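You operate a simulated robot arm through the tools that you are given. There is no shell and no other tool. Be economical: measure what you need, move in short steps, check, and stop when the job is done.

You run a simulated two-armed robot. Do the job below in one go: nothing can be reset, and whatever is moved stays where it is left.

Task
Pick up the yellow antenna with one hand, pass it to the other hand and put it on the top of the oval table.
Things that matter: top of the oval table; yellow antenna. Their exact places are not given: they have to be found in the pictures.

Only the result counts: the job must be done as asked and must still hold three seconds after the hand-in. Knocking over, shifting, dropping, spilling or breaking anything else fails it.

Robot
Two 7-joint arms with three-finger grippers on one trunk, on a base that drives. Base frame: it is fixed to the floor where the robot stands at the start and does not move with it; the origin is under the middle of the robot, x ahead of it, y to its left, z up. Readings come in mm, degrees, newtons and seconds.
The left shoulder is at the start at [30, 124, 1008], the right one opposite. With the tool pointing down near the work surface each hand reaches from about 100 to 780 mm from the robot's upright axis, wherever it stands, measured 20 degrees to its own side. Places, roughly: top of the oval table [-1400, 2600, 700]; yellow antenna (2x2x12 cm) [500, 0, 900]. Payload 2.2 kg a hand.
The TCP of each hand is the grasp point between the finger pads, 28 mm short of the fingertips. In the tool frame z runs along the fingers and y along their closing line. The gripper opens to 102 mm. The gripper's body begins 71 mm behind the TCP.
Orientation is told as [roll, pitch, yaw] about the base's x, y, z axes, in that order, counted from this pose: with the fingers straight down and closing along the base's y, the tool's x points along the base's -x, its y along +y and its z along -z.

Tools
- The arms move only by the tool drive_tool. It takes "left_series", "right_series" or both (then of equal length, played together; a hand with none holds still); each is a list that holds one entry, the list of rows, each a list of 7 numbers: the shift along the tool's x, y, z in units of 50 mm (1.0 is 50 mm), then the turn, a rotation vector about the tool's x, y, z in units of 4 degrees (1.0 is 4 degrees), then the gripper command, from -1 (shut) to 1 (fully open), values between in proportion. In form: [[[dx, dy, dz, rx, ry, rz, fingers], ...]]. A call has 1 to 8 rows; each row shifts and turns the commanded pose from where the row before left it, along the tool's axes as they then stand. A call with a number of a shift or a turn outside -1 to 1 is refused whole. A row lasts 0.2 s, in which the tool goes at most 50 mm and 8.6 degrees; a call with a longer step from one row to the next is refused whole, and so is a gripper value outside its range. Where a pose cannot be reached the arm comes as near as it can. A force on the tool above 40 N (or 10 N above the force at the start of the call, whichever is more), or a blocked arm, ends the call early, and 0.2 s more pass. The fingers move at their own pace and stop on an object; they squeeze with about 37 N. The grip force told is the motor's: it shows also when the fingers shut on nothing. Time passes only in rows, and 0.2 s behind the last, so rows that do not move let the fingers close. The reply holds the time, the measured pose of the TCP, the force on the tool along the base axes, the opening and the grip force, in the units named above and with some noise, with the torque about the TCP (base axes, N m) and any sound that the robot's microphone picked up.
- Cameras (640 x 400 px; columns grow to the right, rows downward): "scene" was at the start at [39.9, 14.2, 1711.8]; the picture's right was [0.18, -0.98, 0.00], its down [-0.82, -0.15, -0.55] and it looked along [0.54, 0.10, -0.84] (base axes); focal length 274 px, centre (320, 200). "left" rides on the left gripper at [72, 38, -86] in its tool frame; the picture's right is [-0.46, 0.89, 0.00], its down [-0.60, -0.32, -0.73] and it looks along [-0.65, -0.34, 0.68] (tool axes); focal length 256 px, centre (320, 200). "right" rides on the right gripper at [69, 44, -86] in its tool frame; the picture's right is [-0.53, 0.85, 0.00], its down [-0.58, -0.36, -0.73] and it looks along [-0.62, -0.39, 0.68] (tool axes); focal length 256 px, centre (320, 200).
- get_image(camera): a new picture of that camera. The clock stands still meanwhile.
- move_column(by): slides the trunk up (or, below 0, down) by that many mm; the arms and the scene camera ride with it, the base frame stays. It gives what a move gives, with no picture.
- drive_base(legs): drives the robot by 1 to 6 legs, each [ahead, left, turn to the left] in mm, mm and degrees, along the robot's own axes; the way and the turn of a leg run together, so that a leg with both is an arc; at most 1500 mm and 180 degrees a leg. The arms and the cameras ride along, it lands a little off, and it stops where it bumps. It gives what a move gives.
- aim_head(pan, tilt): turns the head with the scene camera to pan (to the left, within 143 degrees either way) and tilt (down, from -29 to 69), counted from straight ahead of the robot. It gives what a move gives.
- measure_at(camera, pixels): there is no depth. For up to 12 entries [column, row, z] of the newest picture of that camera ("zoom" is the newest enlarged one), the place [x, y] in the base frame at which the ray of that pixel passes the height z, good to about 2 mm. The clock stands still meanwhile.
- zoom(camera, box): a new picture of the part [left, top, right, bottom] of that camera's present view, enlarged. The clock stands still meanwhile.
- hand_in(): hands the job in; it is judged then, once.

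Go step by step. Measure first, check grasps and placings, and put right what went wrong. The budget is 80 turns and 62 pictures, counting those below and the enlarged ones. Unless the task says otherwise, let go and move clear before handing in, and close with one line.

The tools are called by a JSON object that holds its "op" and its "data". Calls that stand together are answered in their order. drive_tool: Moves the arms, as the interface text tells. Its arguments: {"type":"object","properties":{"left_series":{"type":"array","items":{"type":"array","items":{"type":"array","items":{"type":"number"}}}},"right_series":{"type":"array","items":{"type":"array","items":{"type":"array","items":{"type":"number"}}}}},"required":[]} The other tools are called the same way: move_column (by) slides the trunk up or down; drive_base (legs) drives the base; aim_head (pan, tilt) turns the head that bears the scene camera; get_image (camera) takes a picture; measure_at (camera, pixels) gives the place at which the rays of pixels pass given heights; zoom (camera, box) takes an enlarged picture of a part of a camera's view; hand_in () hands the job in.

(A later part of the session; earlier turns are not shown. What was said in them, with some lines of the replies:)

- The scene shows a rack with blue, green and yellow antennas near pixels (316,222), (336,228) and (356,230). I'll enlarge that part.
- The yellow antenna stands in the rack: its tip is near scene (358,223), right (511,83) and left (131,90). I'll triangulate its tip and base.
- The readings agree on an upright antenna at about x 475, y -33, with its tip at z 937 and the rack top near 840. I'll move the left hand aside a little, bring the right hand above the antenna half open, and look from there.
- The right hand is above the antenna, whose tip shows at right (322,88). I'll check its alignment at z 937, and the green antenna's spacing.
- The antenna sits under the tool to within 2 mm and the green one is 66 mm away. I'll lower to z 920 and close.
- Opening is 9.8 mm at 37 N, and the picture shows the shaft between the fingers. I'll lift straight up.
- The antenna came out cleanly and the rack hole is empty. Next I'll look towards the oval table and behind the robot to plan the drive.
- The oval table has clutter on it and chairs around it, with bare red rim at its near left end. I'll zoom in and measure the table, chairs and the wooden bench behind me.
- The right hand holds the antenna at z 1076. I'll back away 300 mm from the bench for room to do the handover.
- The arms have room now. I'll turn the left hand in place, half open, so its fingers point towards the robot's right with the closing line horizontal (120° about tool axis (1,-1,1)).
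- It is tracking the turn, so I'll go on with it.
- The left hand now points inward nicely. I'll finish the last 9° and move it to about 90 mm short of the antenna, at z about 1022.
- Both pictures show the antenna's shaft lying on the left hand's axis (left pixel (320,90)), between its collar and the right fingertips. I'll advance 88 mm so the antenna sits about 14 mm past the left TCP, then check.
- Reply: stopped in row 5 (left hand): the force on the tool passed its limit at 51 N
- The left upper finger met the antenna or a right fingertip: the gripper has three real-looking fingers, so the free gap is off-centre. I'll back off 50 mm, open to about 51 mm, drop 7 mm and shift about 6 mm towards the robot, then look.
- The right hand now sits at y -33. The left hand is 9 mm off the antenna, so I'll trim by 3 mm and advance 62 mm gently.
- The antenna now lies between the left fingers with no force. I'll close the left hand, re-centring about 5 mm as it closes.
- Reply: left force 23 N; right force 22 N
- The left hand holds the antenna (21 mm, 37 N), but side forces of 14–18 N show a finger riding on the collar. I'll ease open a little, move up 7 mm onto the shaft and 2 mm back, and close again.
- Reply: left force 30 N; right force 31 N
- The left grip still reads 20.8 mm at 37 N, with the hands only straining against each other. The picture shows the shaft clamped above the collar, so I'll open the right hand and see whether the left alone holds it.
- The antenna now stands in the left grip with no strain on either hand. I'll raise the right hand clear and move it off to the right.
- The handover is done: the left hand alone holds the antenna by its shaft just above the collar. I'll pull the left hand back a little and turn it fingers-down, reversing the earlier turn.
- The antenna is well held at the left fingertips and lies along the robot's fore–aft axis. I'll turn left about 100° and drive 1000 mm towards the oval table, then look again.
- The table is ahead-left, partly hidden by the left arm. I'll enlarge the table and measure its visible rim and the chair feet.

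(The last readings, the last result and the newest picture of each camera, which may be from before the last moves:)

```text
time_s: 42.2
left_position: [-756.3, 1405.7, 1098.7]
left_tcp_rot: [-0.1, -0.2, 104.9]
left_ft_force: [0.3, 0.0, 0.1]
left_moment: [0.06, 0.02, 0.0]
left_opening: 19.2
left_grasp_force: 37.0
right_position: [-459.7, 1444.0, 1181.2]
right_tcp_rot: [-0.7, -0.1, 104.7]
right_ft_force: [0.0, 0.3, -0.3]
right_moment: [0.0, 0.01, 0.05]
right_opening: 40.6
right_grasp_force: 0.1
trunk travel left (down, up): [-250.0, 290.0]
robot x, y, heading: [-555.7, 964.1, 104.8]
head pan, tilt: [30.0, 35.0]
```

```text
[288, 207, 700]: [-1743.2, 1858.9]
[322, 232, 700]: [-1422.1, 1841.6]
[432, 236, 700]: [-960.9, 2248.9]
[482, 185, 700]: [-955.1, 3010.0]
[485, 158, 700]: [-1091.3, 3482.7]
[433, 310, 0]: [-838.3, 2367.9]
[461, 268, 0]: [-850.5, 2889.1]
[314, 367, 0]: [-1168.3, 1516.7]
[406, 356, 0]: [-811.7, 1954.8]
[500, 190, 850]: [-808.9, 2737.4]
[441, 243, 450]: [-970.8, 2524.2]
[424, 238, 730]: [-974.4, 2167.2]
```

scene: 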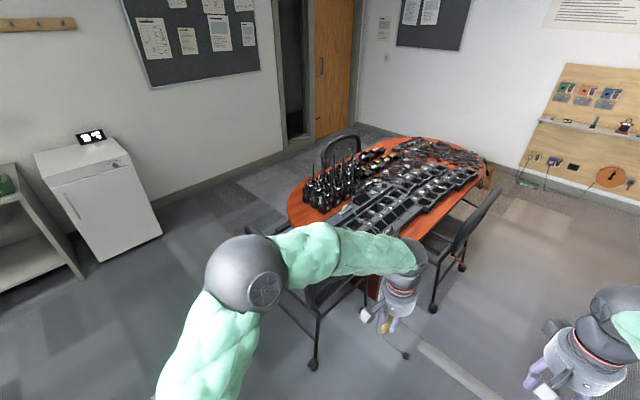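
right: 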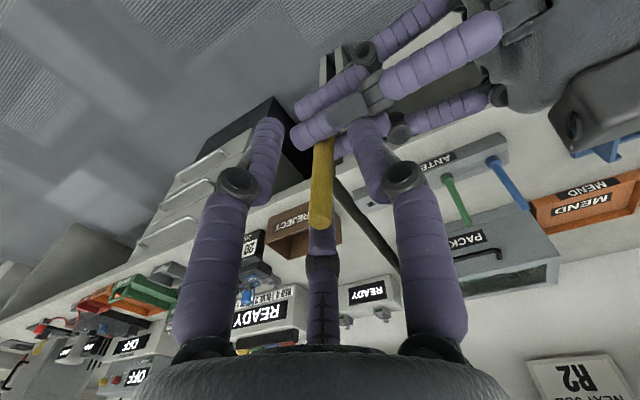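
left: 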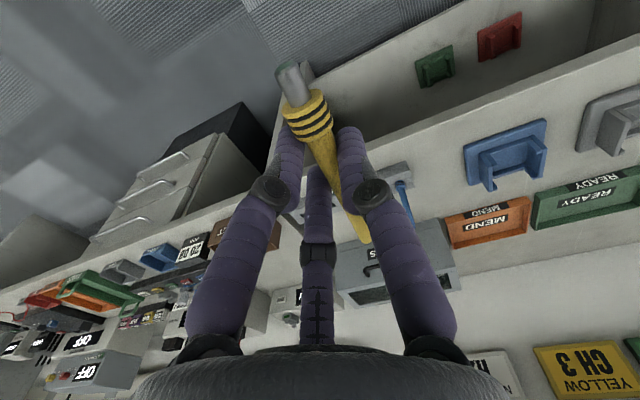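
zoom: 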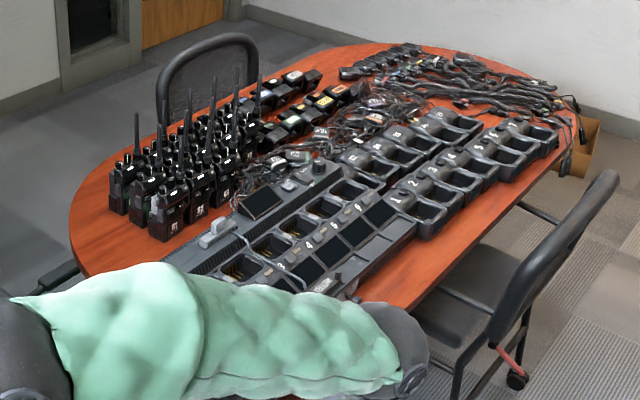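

The east rim is near x -960 with a bare red strip between the chargers and the edge around y 2250. I'll measure the strip's width.

{"op": "measure_at", "data": {"camera": "zoom", "pixels": [[360, 290, 700], [400, 245, 700], [430, 240, 700], [470, 212, 700], [405, 305, 700], [430, 290, 700], [460, 262, 700], [500, 222, 700], [100, 215, 700], [72, 230, 700], [140, 235, 700], [90, 275, 700]]}}

```text
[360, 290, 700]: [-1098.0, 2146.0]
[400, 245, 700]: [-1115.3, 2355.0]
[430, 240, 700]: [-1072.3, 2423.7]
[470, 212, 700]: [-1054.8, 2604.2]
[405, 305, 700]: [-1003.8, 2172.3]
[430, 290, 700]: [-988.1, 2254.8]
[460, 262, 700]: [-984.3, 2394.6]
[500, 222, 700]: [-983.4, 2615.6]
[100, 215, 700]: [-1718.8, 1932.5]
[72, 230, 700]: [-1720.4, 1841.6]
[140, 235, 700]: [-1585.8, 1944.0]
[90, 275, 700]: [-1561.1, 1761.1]
```

There is a bare strip about 100 mm wide around (-1045, 2250), long enough for the antenna laid along y. I'll drive to about (-610, 1665), keeping the heading.

{"op": "drive_base", "data": {"legs": [[450, -100, 0], [242, -27, 0]]}}

{"op": "aim_head", "data": {"pan": 20, "tilt": 50}}

{"op": "get_image", "data": {"camera": "scene"}}

{"op": "get_image", "data": {"camera": "left"}}

```text
time_s: 46.4
left_position: [-801.5, 2114.9, 1098.9]
left_tcp_rot: [0.0, 0.0, 104.4]
left_ft_force: [0.5, 0.3, -0.1]
left_moment: [-0.01, -0.03, -0.01]
left_opening: 19.5
left_grasp_force: 37.3
right_position: [-502.2, 2149.2, 1181.5]
right_tcp_rot: [-0.6, -0.1, 104.1]
right_ft_force: [0.1, 1.4, -0.4]
right_moment: [-0.02, -0.02, -0.01]
right_opening: 40.6
right_grasp_force: 0.0
trunk travel left (down, up): [-250.0, 290.0]
robot x, y, heading: [-601.7, 1670.3, 104.3]
head pan, tilt: [30.0, 35.0]
```

```text
time_s: 47.1
left_position: [-801.4, 2113.2, 1099.1]
left_tcp_rot: [-0.1, -0.2, 104.3]
left_ft_force: [-0.7, 0.5, 0.5]
left_moment: [-0.02, 0.02, 0.01]
left_opening: 19.5
left_grasp_force: 37.0
right_position: [-501.2, 2147.1, 1182.3]
right_tcp_rot: [-0.6, -0.2, 104.1]
right_ft_force: [0.3, 0.2, -0.3]
right_moment: [0.03, -0.03, 0.04]
right_opening: 40.6
right_grasp_force: 0.0
trunk travel left (down, up): [-250.0, 290.0]
robot x, y, heading: [-601.6, 1677.1, 104.2]
head pan, tilt: [20.0, 50.0]
```

```text
23 pictures are left
```

scene: 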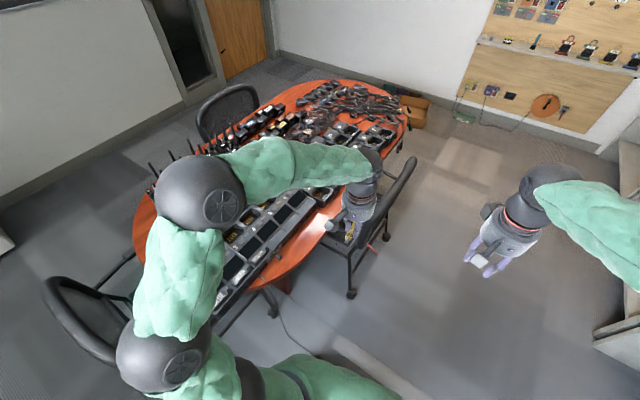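

```text
22 pictures are left
```

left: 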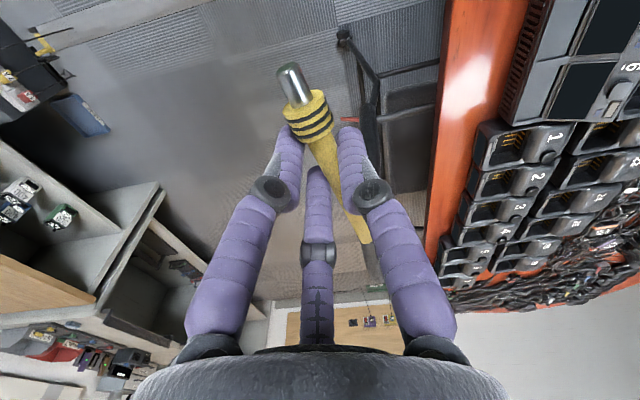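

The left camera sees the bare strip well (edge near (450,60)–(425,250), chargers' foot near (520,60)–(480,140)). I'll measure it from here.

{"op": "measure_at", "data": {"camera": "left", "pixels": [[452, 10, 700], [443, 100, 700], [434, 180, 700], [426, 245, 700], [525, 10, 700], [505, 100, 700], [473, 135, 700], [462, 190, 700], [445, 245, 700]]}}

{"op": "measure_at", "data": {"camera": "scene", "pixels": [[290, 258, 700], [320, 225, 700], [300, 250, 700], [328, 238, 700], [290, 283, 700], [415, 160, 850], [350, 250, 800]]}}

{"op": "zoom", "data": {"camera": "scene", "box": [220, 130, 444, 300]}}

```text
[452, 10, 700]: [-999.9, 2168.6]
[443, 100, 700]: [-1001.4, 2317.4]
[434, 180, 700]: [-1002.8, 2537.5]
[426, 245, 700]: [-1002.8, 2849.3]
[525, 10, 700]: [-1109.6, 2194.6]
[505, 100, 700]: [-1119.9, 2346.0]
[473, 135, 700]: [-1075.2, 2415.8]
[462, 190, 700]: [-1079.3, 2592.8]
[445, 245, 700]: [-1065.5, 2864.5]
```

```text
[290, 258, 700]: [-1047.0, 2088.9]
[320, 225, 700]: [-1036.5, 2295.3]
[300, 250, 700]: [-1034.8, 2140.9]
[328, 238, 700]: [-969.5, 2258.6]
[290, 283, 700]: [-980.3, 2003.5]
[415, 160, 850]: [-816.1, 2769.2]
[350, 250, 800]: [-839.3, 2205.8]
```

```text
2.35 times, centred on (332, 215) of scene
```

zoom: 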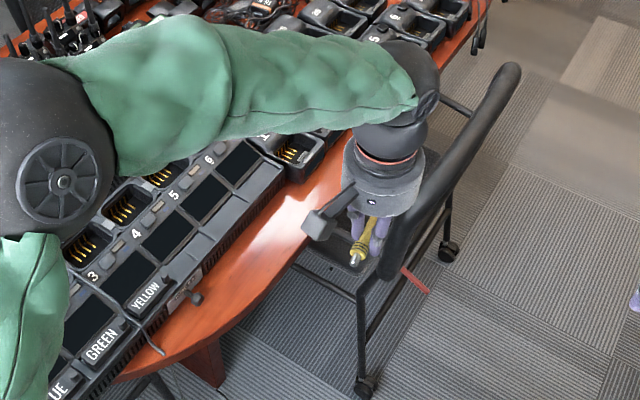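

To pin the table height I'll compare the same rim from the scene camera at several heights.

{"op": "measure_at", "data": {"camera": "zoom", "pixels": [[297, 262, 700], [297, 262, 740], [258, 310, 700], [258, 310, 740], [212, 350, 700], [160, 372, 700], [287, 192, 700], [287, 192, 740], [205, 275, 700]]}}

{"op": "measure_at", "data": {"camera": "left", "pixels": [[452, 10, 740], [446, 70, 740], [446, 70, 700], [520, 30, 740], [520, 30, 700]]}}

```text
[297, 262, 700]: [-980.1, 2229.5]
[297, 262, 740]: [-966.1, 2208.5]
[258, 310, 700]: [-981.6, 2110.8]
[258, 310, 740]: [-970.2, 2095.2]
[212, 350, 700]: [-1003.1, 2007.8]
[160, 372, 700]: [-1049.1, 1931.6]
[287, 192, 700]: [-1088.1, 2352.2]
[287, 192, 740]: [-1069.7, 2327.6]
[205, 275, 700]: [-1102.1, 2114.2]
```

```text
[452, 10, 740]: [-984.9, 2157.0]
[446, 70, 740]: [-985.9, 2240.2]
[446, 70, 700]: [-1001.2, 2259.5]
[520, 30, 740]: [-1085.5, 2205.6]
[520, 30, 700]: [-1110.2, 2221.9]
```

The rim is at about x -990 and the chargers' foot at about -1110, so I'll aim the TCP at (-1038, 2240). I'll raise the trunk 150 mm so the forearm clears the clutter, then move the hand over the strip and start turning the antenna parallel to the edge.

{"op": "move_column", "data": {"by": 150}}

{"op": "drive_tool", "data": {"left_series": [[[-0.605, 0.66, 0, 0, 0, 0, -1], [-0.605, 0.66, 0, 0, 0, 0, -1], [-0.605, 0.66, 0, 0, 0, 0, -1], [-0.605, 0.66, 0, 0, 0, 0, -1], [-0.605, 0.66, 0, 0, 0, 0, -1], [-0.605, 0.66, 0, 0, 0, 0, -1], [0, 0, 0, 0, 0, 1, -1], [0, 0, 0, 0, 0, 1, -1]]]}}

{"op": "get_image", "data": {"camera": "left"}}

{"op": "get_image", "data": {"camera": "scene"}}

```text
time_s: 48.9
left_position: [-801.6, 2113.7, 1248.6]
left_tcp_rot: [-0.1, -0.1, 104.2]
left_ft_force: [0.0, 0.5, -0.1]
left_moment: [-0.01, 0.0, -0.01]
left_opening: 19.4
left_grasp_force: 36.7
right_position: [-502.9, 2147.2, 1332.1]
right_tcp_rot: [-0.6, -0.1, 104.1]
right_ft_force: [-0.2, 0.1, -0.1]
right_moment: [-0.02, -0.01, 0.03]
right_opening: 40.7
right_grasp_force: 0.0
trunk travel left (down, up): [-400.0, 140.0]
robot x, y, heading: [-603.9, 1670.4, 104.4]
head pan, tilt: [20.0, 50.0]
```

```text
time_s: 50.7
left_position: [-1036.9, 2242.1, 1249.1]
left_tcp_rot: [-0.1, -0.1, 96.3]
left_ft_force: [-0.4, -0.3, 0.1]
left_moment: [0.01, -0.04, -0.02]
left_opening: 19.4
left_grasp_force: 37.3
right_position: [-503.6, 2147.4, 1332.2]
right_tcp_rot: [-0.7, -0.2, 104.0]
right_ft_force: [0.0, 0.5, -0.3]
right_moment: [-0.02, -0.01, -0.02]
right_opening: 40.9
right_grasp_force: 0.0
trunk travel left (down, up): [-400.0, 140.0]
robot x, y, heading: [-600.1, 1670.6, 103.8]
head pan, tilt: [20.0, 50.0]
```

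```text
20 pictures are left
```

left: 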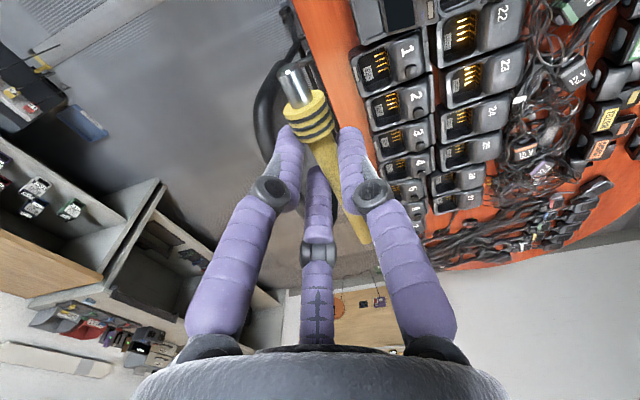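

```text
19 pictures are left
```

scene: 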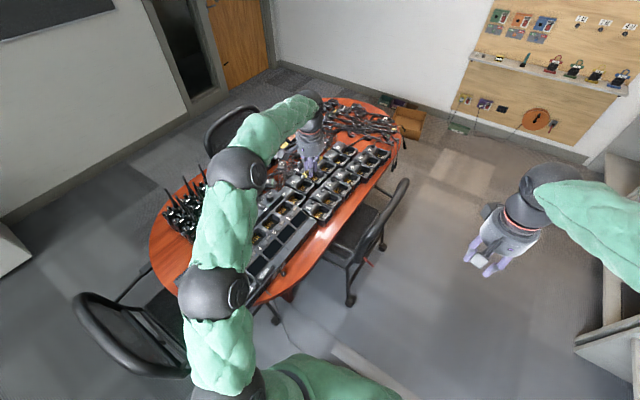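

The hand is over the strip at z 1249. I'll lower 280 mm in short steps, ending the yaw at about 92°, and re-measure from nearer.

{"op": "drive_tool", "data": {"left_series": [[[0, 0, 0.8, 0, 0, 1, -1], [0, 0, 0.8, 0, 0, 0, -1], [0, 0, 0.8, 0, 0, 0, -1], [0, 0, 0.8, 0, 0, 0, -1], [0, 0, 0.8, 0, 0, 0, -1], [0, 0, 0.8, 0, 0, 0, -1], [0, 0, 0.8, 0, 0, 0, -1]]]}}

{"op": "get_image", "data": {"camera": "left"}}

{"op": "get_image", "data": {"camera": "scene"}}

```text
time_s: 52.3
left_position: [-1038.0, 2243.2, 968.7]
left_tcp_rot: [0.0, -0.3, 92.3]
left_ft_force: [0.0, -0.2, -0.7]
left_moment: [-0.01, -0.04, -0.01]
left_opening: 19.8
left_grasp_force: 37.3
right_position: [-504.2, 2146.9, 1331.1]
right_tcp_rot: [-0.6, -0.1, 104.0]
right_ft_force: [-0.4, 0.6, 0.6]
right_moment: [0.0, -0.04, -0.04]
right_opening: 40.7
right_grasp_force: 0.0
trunk travel left (down, up): [-400.0, 140.0]
robot x, y, heading: [-606.9, 1671.1, 104.1]
head pan, tilt: [20.0, 50.0]
```

```text
18 pictures are left
```

left: 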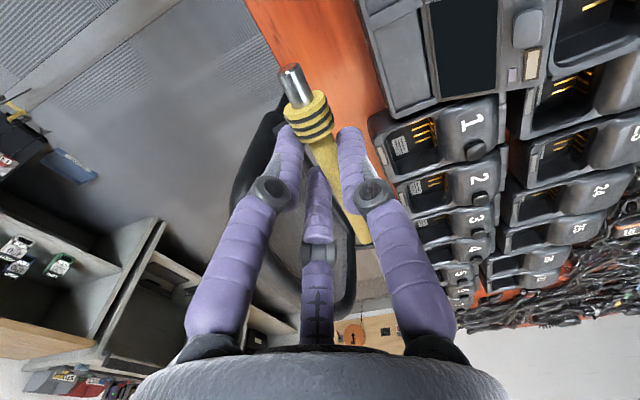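

```text
17 pictures are left
```

scene: 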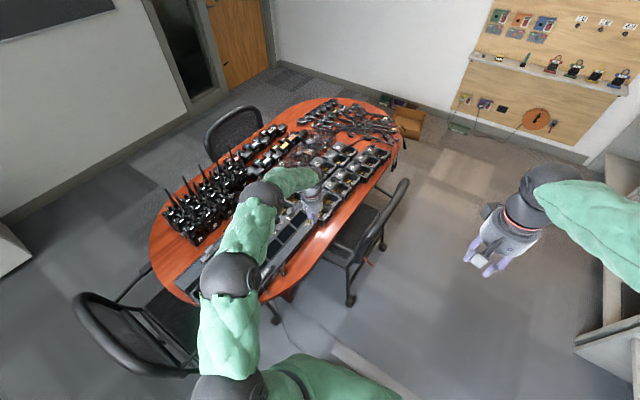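

From z 969 the strip lies between left pixels (262,40) and (375,60), and the second charger's corner is at (372,125). I'll measure these.

{"op": "measure_at", "data": {"camera": "left", "pixels": [[262, 40, 700], [280, 80, 700], [368, 40, 700], [387, 102, 700], [372, 125, 700], [385, 165, 700], [372, 125, 760], [262, 40, 740], [368, 40, 740]]}}

{"op": "zoom", "data": {"camera": "scene", "box": [250, 140, 410, 240]}}

```text
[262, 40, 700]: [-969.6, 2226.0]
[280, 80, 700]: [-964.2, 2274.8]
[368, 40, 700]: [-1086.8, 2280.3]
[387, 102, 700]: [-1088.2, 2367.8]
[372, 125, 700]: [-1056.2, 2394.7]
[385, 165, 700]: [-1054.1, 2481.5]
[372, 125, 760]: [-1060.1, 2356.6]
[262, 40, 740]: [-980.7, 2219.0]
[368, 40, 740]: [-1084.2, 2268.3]
```

```text
4.00 times, centred on (330, 190) of scene
```

zoom: 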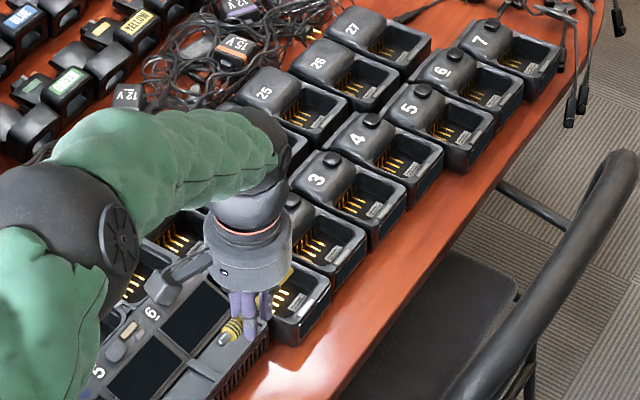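

Combining the two views gives a table height of about z 745 and a strip from x -1084 to -983. I'll trim to x -1031, y 2235 and lower to z 800.

{"op": "drive_tool", "data": {"left_series": [[[0.16, -0.13, 0.5, 0, 0, 0, -1], [0, 0, 0.6, 0, 0, 0, -1], [0, 0, 0.6, 0, 0, 0, -1], [0, 0, 0.6, 0, 0, 0, -1], [0, 0, 0.6, 0, 0, 0, -1], [0, 0, 0.48, 0, 0, 0, -1]]]}}

{"op": "get_image", "data": {"camera": "left"}}

{"op": "zoom", "data": {"camera": "scene", "box": [250, 140, 410, 240]}}

```text
time_s: 53.7
left_position: [-1030.4, 2233.1, 800.7]
left_tcp_rot: [0.0, -0.1, 92.3]
left_ft_force: [0.0, -0.2, 0.0]
left_moment: [-0.01, -0.02, 0.01]
left_opening: 19.8
left_grasp_force: 37.2
right_position: [-502.3, 2147.7, 1330.7]
right_tcp_rot: [-0.6, -0.1, 104.1]
right_ft_force: [-0.5, -0.1, 0.0]
right_moment: [0.01, 0.02, 0.0]
right_opening: 40.7
right_grasp_force: 0.2
trunk travel left (down, up): [-400.0, 140.0]
robot x, y, heading: [-601.9, 1671.0, 104.0]
head pan, tilt: [20.0, 50.0]
```

```text
15 pictures are left
```

left: 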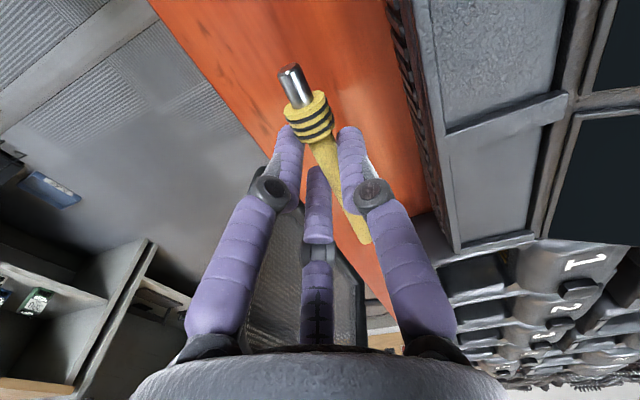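

```text
4.00 times, centred on (330, 190) of scene
```

zoom: 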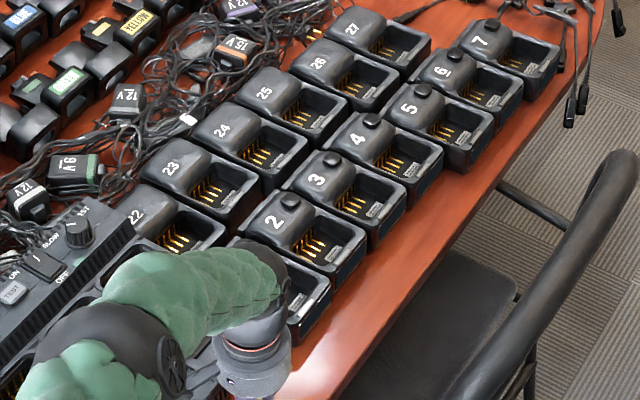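

No contact yet. I'll check the strip at z 745 from here and view the forearm's clearance over the charger.

{"op": "measure_at", "data": {"camera": "left", "pixels": [[215, 80, 745], [260, 140, 745], [400, 60, 745], [425, 180, 745], [385, 300, 745], [430, 225, 745]]}}

{"op": "get_image", "data": {"camera": "scene"}}

```text
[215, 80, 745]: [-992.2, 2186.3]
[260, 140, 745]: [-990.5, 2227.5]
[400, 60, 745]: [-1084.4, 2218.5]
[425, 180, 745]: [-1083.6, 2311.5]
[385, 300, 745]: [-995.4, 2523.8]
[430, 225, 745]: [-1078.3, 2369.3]
```

```text
13 pictures are left
```

scene: 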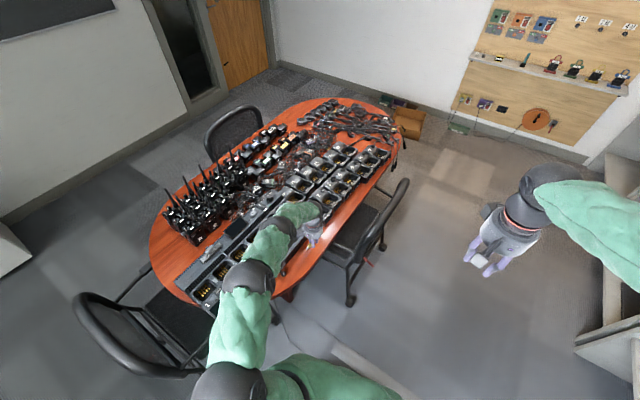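

The strip centre is at x about -1037, so I'll trim 5 mm west and lower to z 778, watching the force.

{"op": "drive_tool", "data": {"left_series": [[[0, 0.1, 0.2, 0, 0, 0, -1], [0, 0, 0.16, 0, 0, 0, -1], [0, 0, 0.1, 0, 0, 0, -1], [0, 0, 0, 0, 0, 0, -1]]]}}

{"op": "get_image", "data": {"camera": "left"}}

```text
time_s: 54.7
left_position: [-1034.5, 2232.0, 778.7]
left_tcp_rot: [0.0, -0.2, 92.2]
left_ft_force: [0.5, 0.8, -0.7]
left_moment: [-0.03, 0.01, 0.01]
left_opening: 19.8
left_grasp_force: 37.2
right_position: [-502.2, 2147.1, 1332.6]
right_tcp_rot: [-0.6, -0.1, 104.2]
right_ft_force: [0.1, -0.7, 0.0]
right_moment: [0.04, 0.02, 0.0]
right_opening: 40.7
right_grasp_force: 0.2
trunk travel left (down, up): [-400.0, 140.0]
robot x, y, heading: [-602.2, 1667.7, 104.3]
head pan, tilt: [20.0, 50.0]
```

```text
12 pictures are left
```

left: 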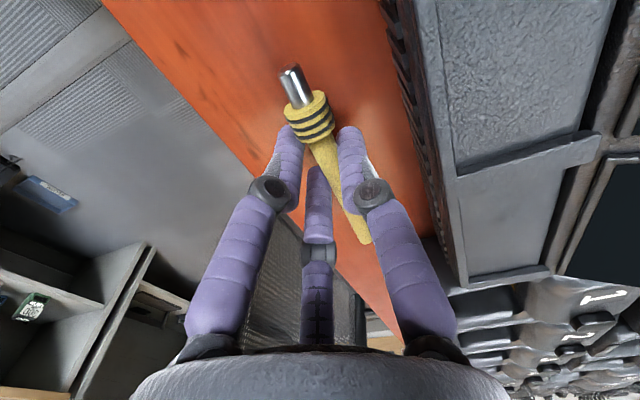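

No contact at z 778.7. I'll go on down in 3 mm steps until the force shows touch.

{"op": "drive_tool", "data": {"left_series": [[[0, 0, 0.06, 0, 0, 0, -1], [0, 0, 0.06, 0, 0, 0, -1], [0, 0, 0, 0, 0, 0, -1]]]}}

```text
time_s: 55.5
left_position: [-1035.1, 2233.1, 771.4]
left_tcp_rot: [0.0, -0.2, 92.3]
left_ft_force: [-0.6, 0.5, -0.6]
left_moment: [0.01, 0.01, -0.02]
left_opening: 19.7
left_grasp_force: 36.3
right_position: [-501.4, 2147.7, 1331.2]
right_tcp_rot: [-0.6, -0.2, 104.1]
right_ft_force: [0.1, 0.1, -0.1]
right_moment: [-0.01, 0.01, 0.01]
right_opening: 40.8
right_grasp_force: 0.0
trunk travel left (down, up): [-400.0, 140.0]
robot x, y, heading: [-602.9, 1676.4, 104.1]
head pan, tilt: [20.0, 50.0]
```

{"op": "drive_tool", "data": {"left_series": [[[0, 0, 0.06, 0, 0, 0, -1], [0, 0, 0.06, 0, 0, 0, -1], [0, 0, 0, 0, 0, 0, -1]]]}}

{"op": "get_image", "data": {"camera": "left"}}

```text
time_s: 56.3
left_position: [-1032.9, 2234.1, 768.1]
left_tcp_rot: [-0.1, -0.3, 92.4]
left_ft_force: [2.6, -3.5, 11.9]
left_moment: [-0.35, -0.25, -0.04]
left_opening: 19.5
left_grasp_force: 37.1
right_position: [-502.3, 2145.0, 1333.4]
right_tcp_rot: [-0.5, -0.2, 104.1]
right_ft_force: [0.5, 0.4, 0.6]
right_moment: [-0.01, 0.0, 0.01]
right_opening: 40.8
right_grasp_force: 0.0
trunk travel left (down, up): [-400.0, 140.0]
robot x, y, heading: [-602.1, 1665.8, 104.2]
head pan, tilt: [20.0, 50.0]
```

```text
11 pictures are left
```

left: 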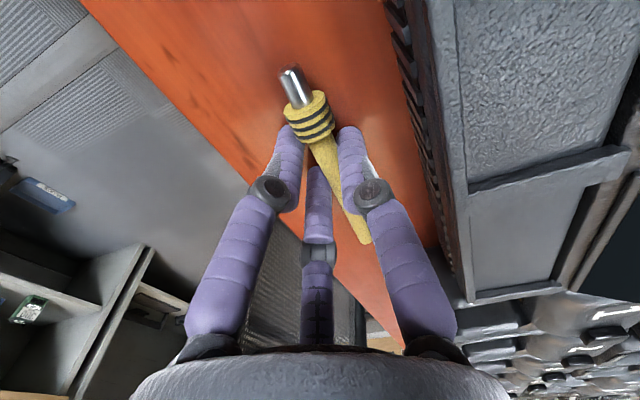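

Contact shows: 12 N upward at z 768. I'll back off 2 mm to unload, then open gradually.

{"op": "drive_tool", "data": {"left_series": [[[0, 0, -0.04, 0, 0, 0, -1], [0, 0, 0, 0, 0, 0, -0.55], [0, 0, 0, 0, 0, 0, -0.45], [0, 0, 0, 0, 0, 0, -0.3], [0, 0, 0, 0, 0, 0, -0.15], [0, 0, 0, 0, 0, 0, 0]]]}}

{"op": "get_image", "data": {"camera": "left"}}

```text
time_s: 57.7
left_position: [-1034.5, 2233.7, 767.2]
left_tcp_rot: [-0.1, -0.1, 92.3]
left_ft_force: [0.0, -1.0, -0.6]
left_moment: [0.0, 0.01, 0.02]
left_opening: 50.8
left_grasp_force: 0.1
right_position: [-502.6, 2147.9, 1332.2]
right_tcp_rot: [-0.6, -0.1, 104.2]
right_ft_force: [-0.4, -0.4, -1.0]
right_moment: [-0.01, 0.0, 0.04]
right_opening: 40.9
right_grasp_force: 0.1
trunk travel left (down, up): [-400.0, 140.0]
robot x, y, heading: [-603.8, 1671.5, 103.8]
head pan, tilt: [20.0, 50.0]
```

```text
10 pictures are left
```

left: 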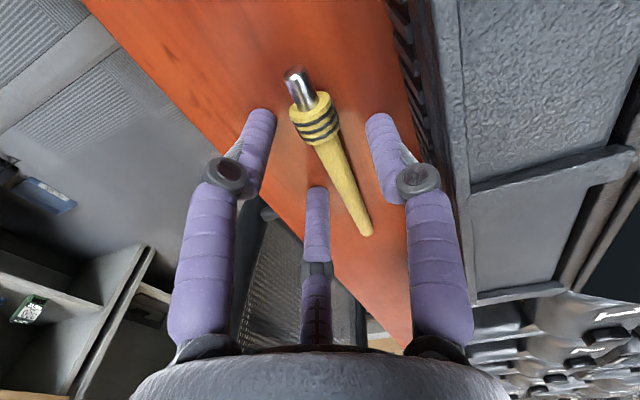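

The antenna lies free on the red top with the fingers clear around it. I'll lift the hand straight up.

{"op": "drive_tool", "data": {"left_series": [[[0, 0, -0.3, 0, 0, 0, 0], [0, 0, -0.5, 0, 0, 0, 0], [0, 0, -0.8, 0, 0, 0, 0], [0, 0, -0.8, 0, 0, 0, 0], [0, 0, -0.8, 0, 0, 0, 0], [0, 0, -0.8, 0, 0, 0, 0], [0, 0, -0.8, 0, 0, 0, 0]]]}}

{"op": "get_image", "data": {"camera": "left"}}

{"op": "get_image", "data": {"camera": "scene"}}

```text
time_s: 59.3
left_position: [-1033.6, 2229.1, 1007.4]
left_tcp_rot: [-0.1, -0.1, 92.3]
left_ft_force: [0.1, -0.1, 0.4]
left_moment: [0.03, 0.05, -0.03]
left_opening: 51.1
left_grasp_force: 0.1
right_position: [-502.0, 2146.0, 1331.7]
right_tcp_rot: [-0.6, -0.1, 104.1]
right_ft_force: [0.5, -1.4, -0.7]
right_moment: [0.01, -0.02, -0.01]
right_opening: 40.5
right_grasp_force: 0.1
trunk travel left (down, up): [-400.0, 140.0]
robot x, y, heading: [-598.5, 1673.3, 104.2]
head pan, tilt: [20.0, 50.0]
```

```text
9 pictures are left
```

left: 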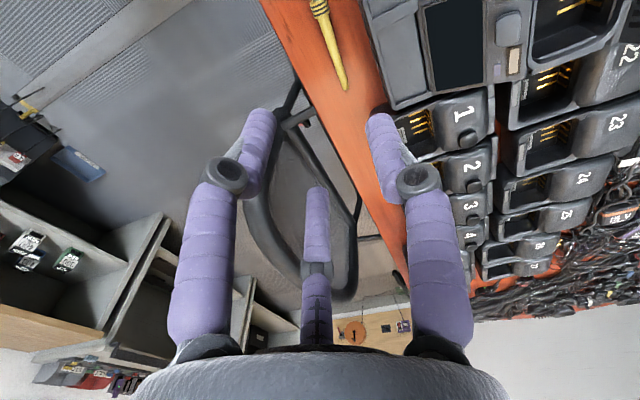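

```text
8 pictures are left
```

scene: 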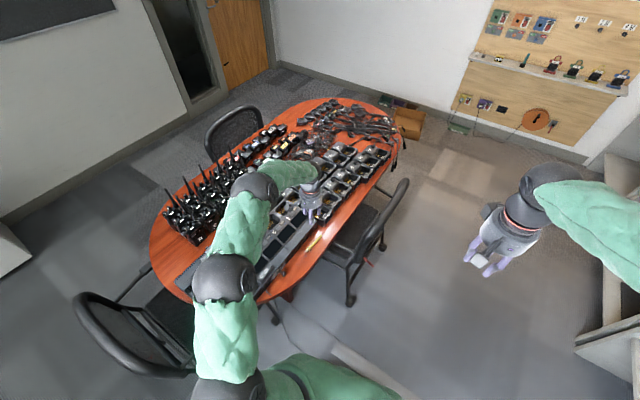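

The yellow antenna lies still on the red strip, at scene (313,241) and left (333,45). Nothing else has moved and the hand is clear above it, so I'll hand in.

{"op": "hand_in", "data": {}}

```text
The job is handed in.
```

The yellow antenna was picked up with the right hand, passed to the left and laid on the top of the oval table, and both hands were clear at hand-in.
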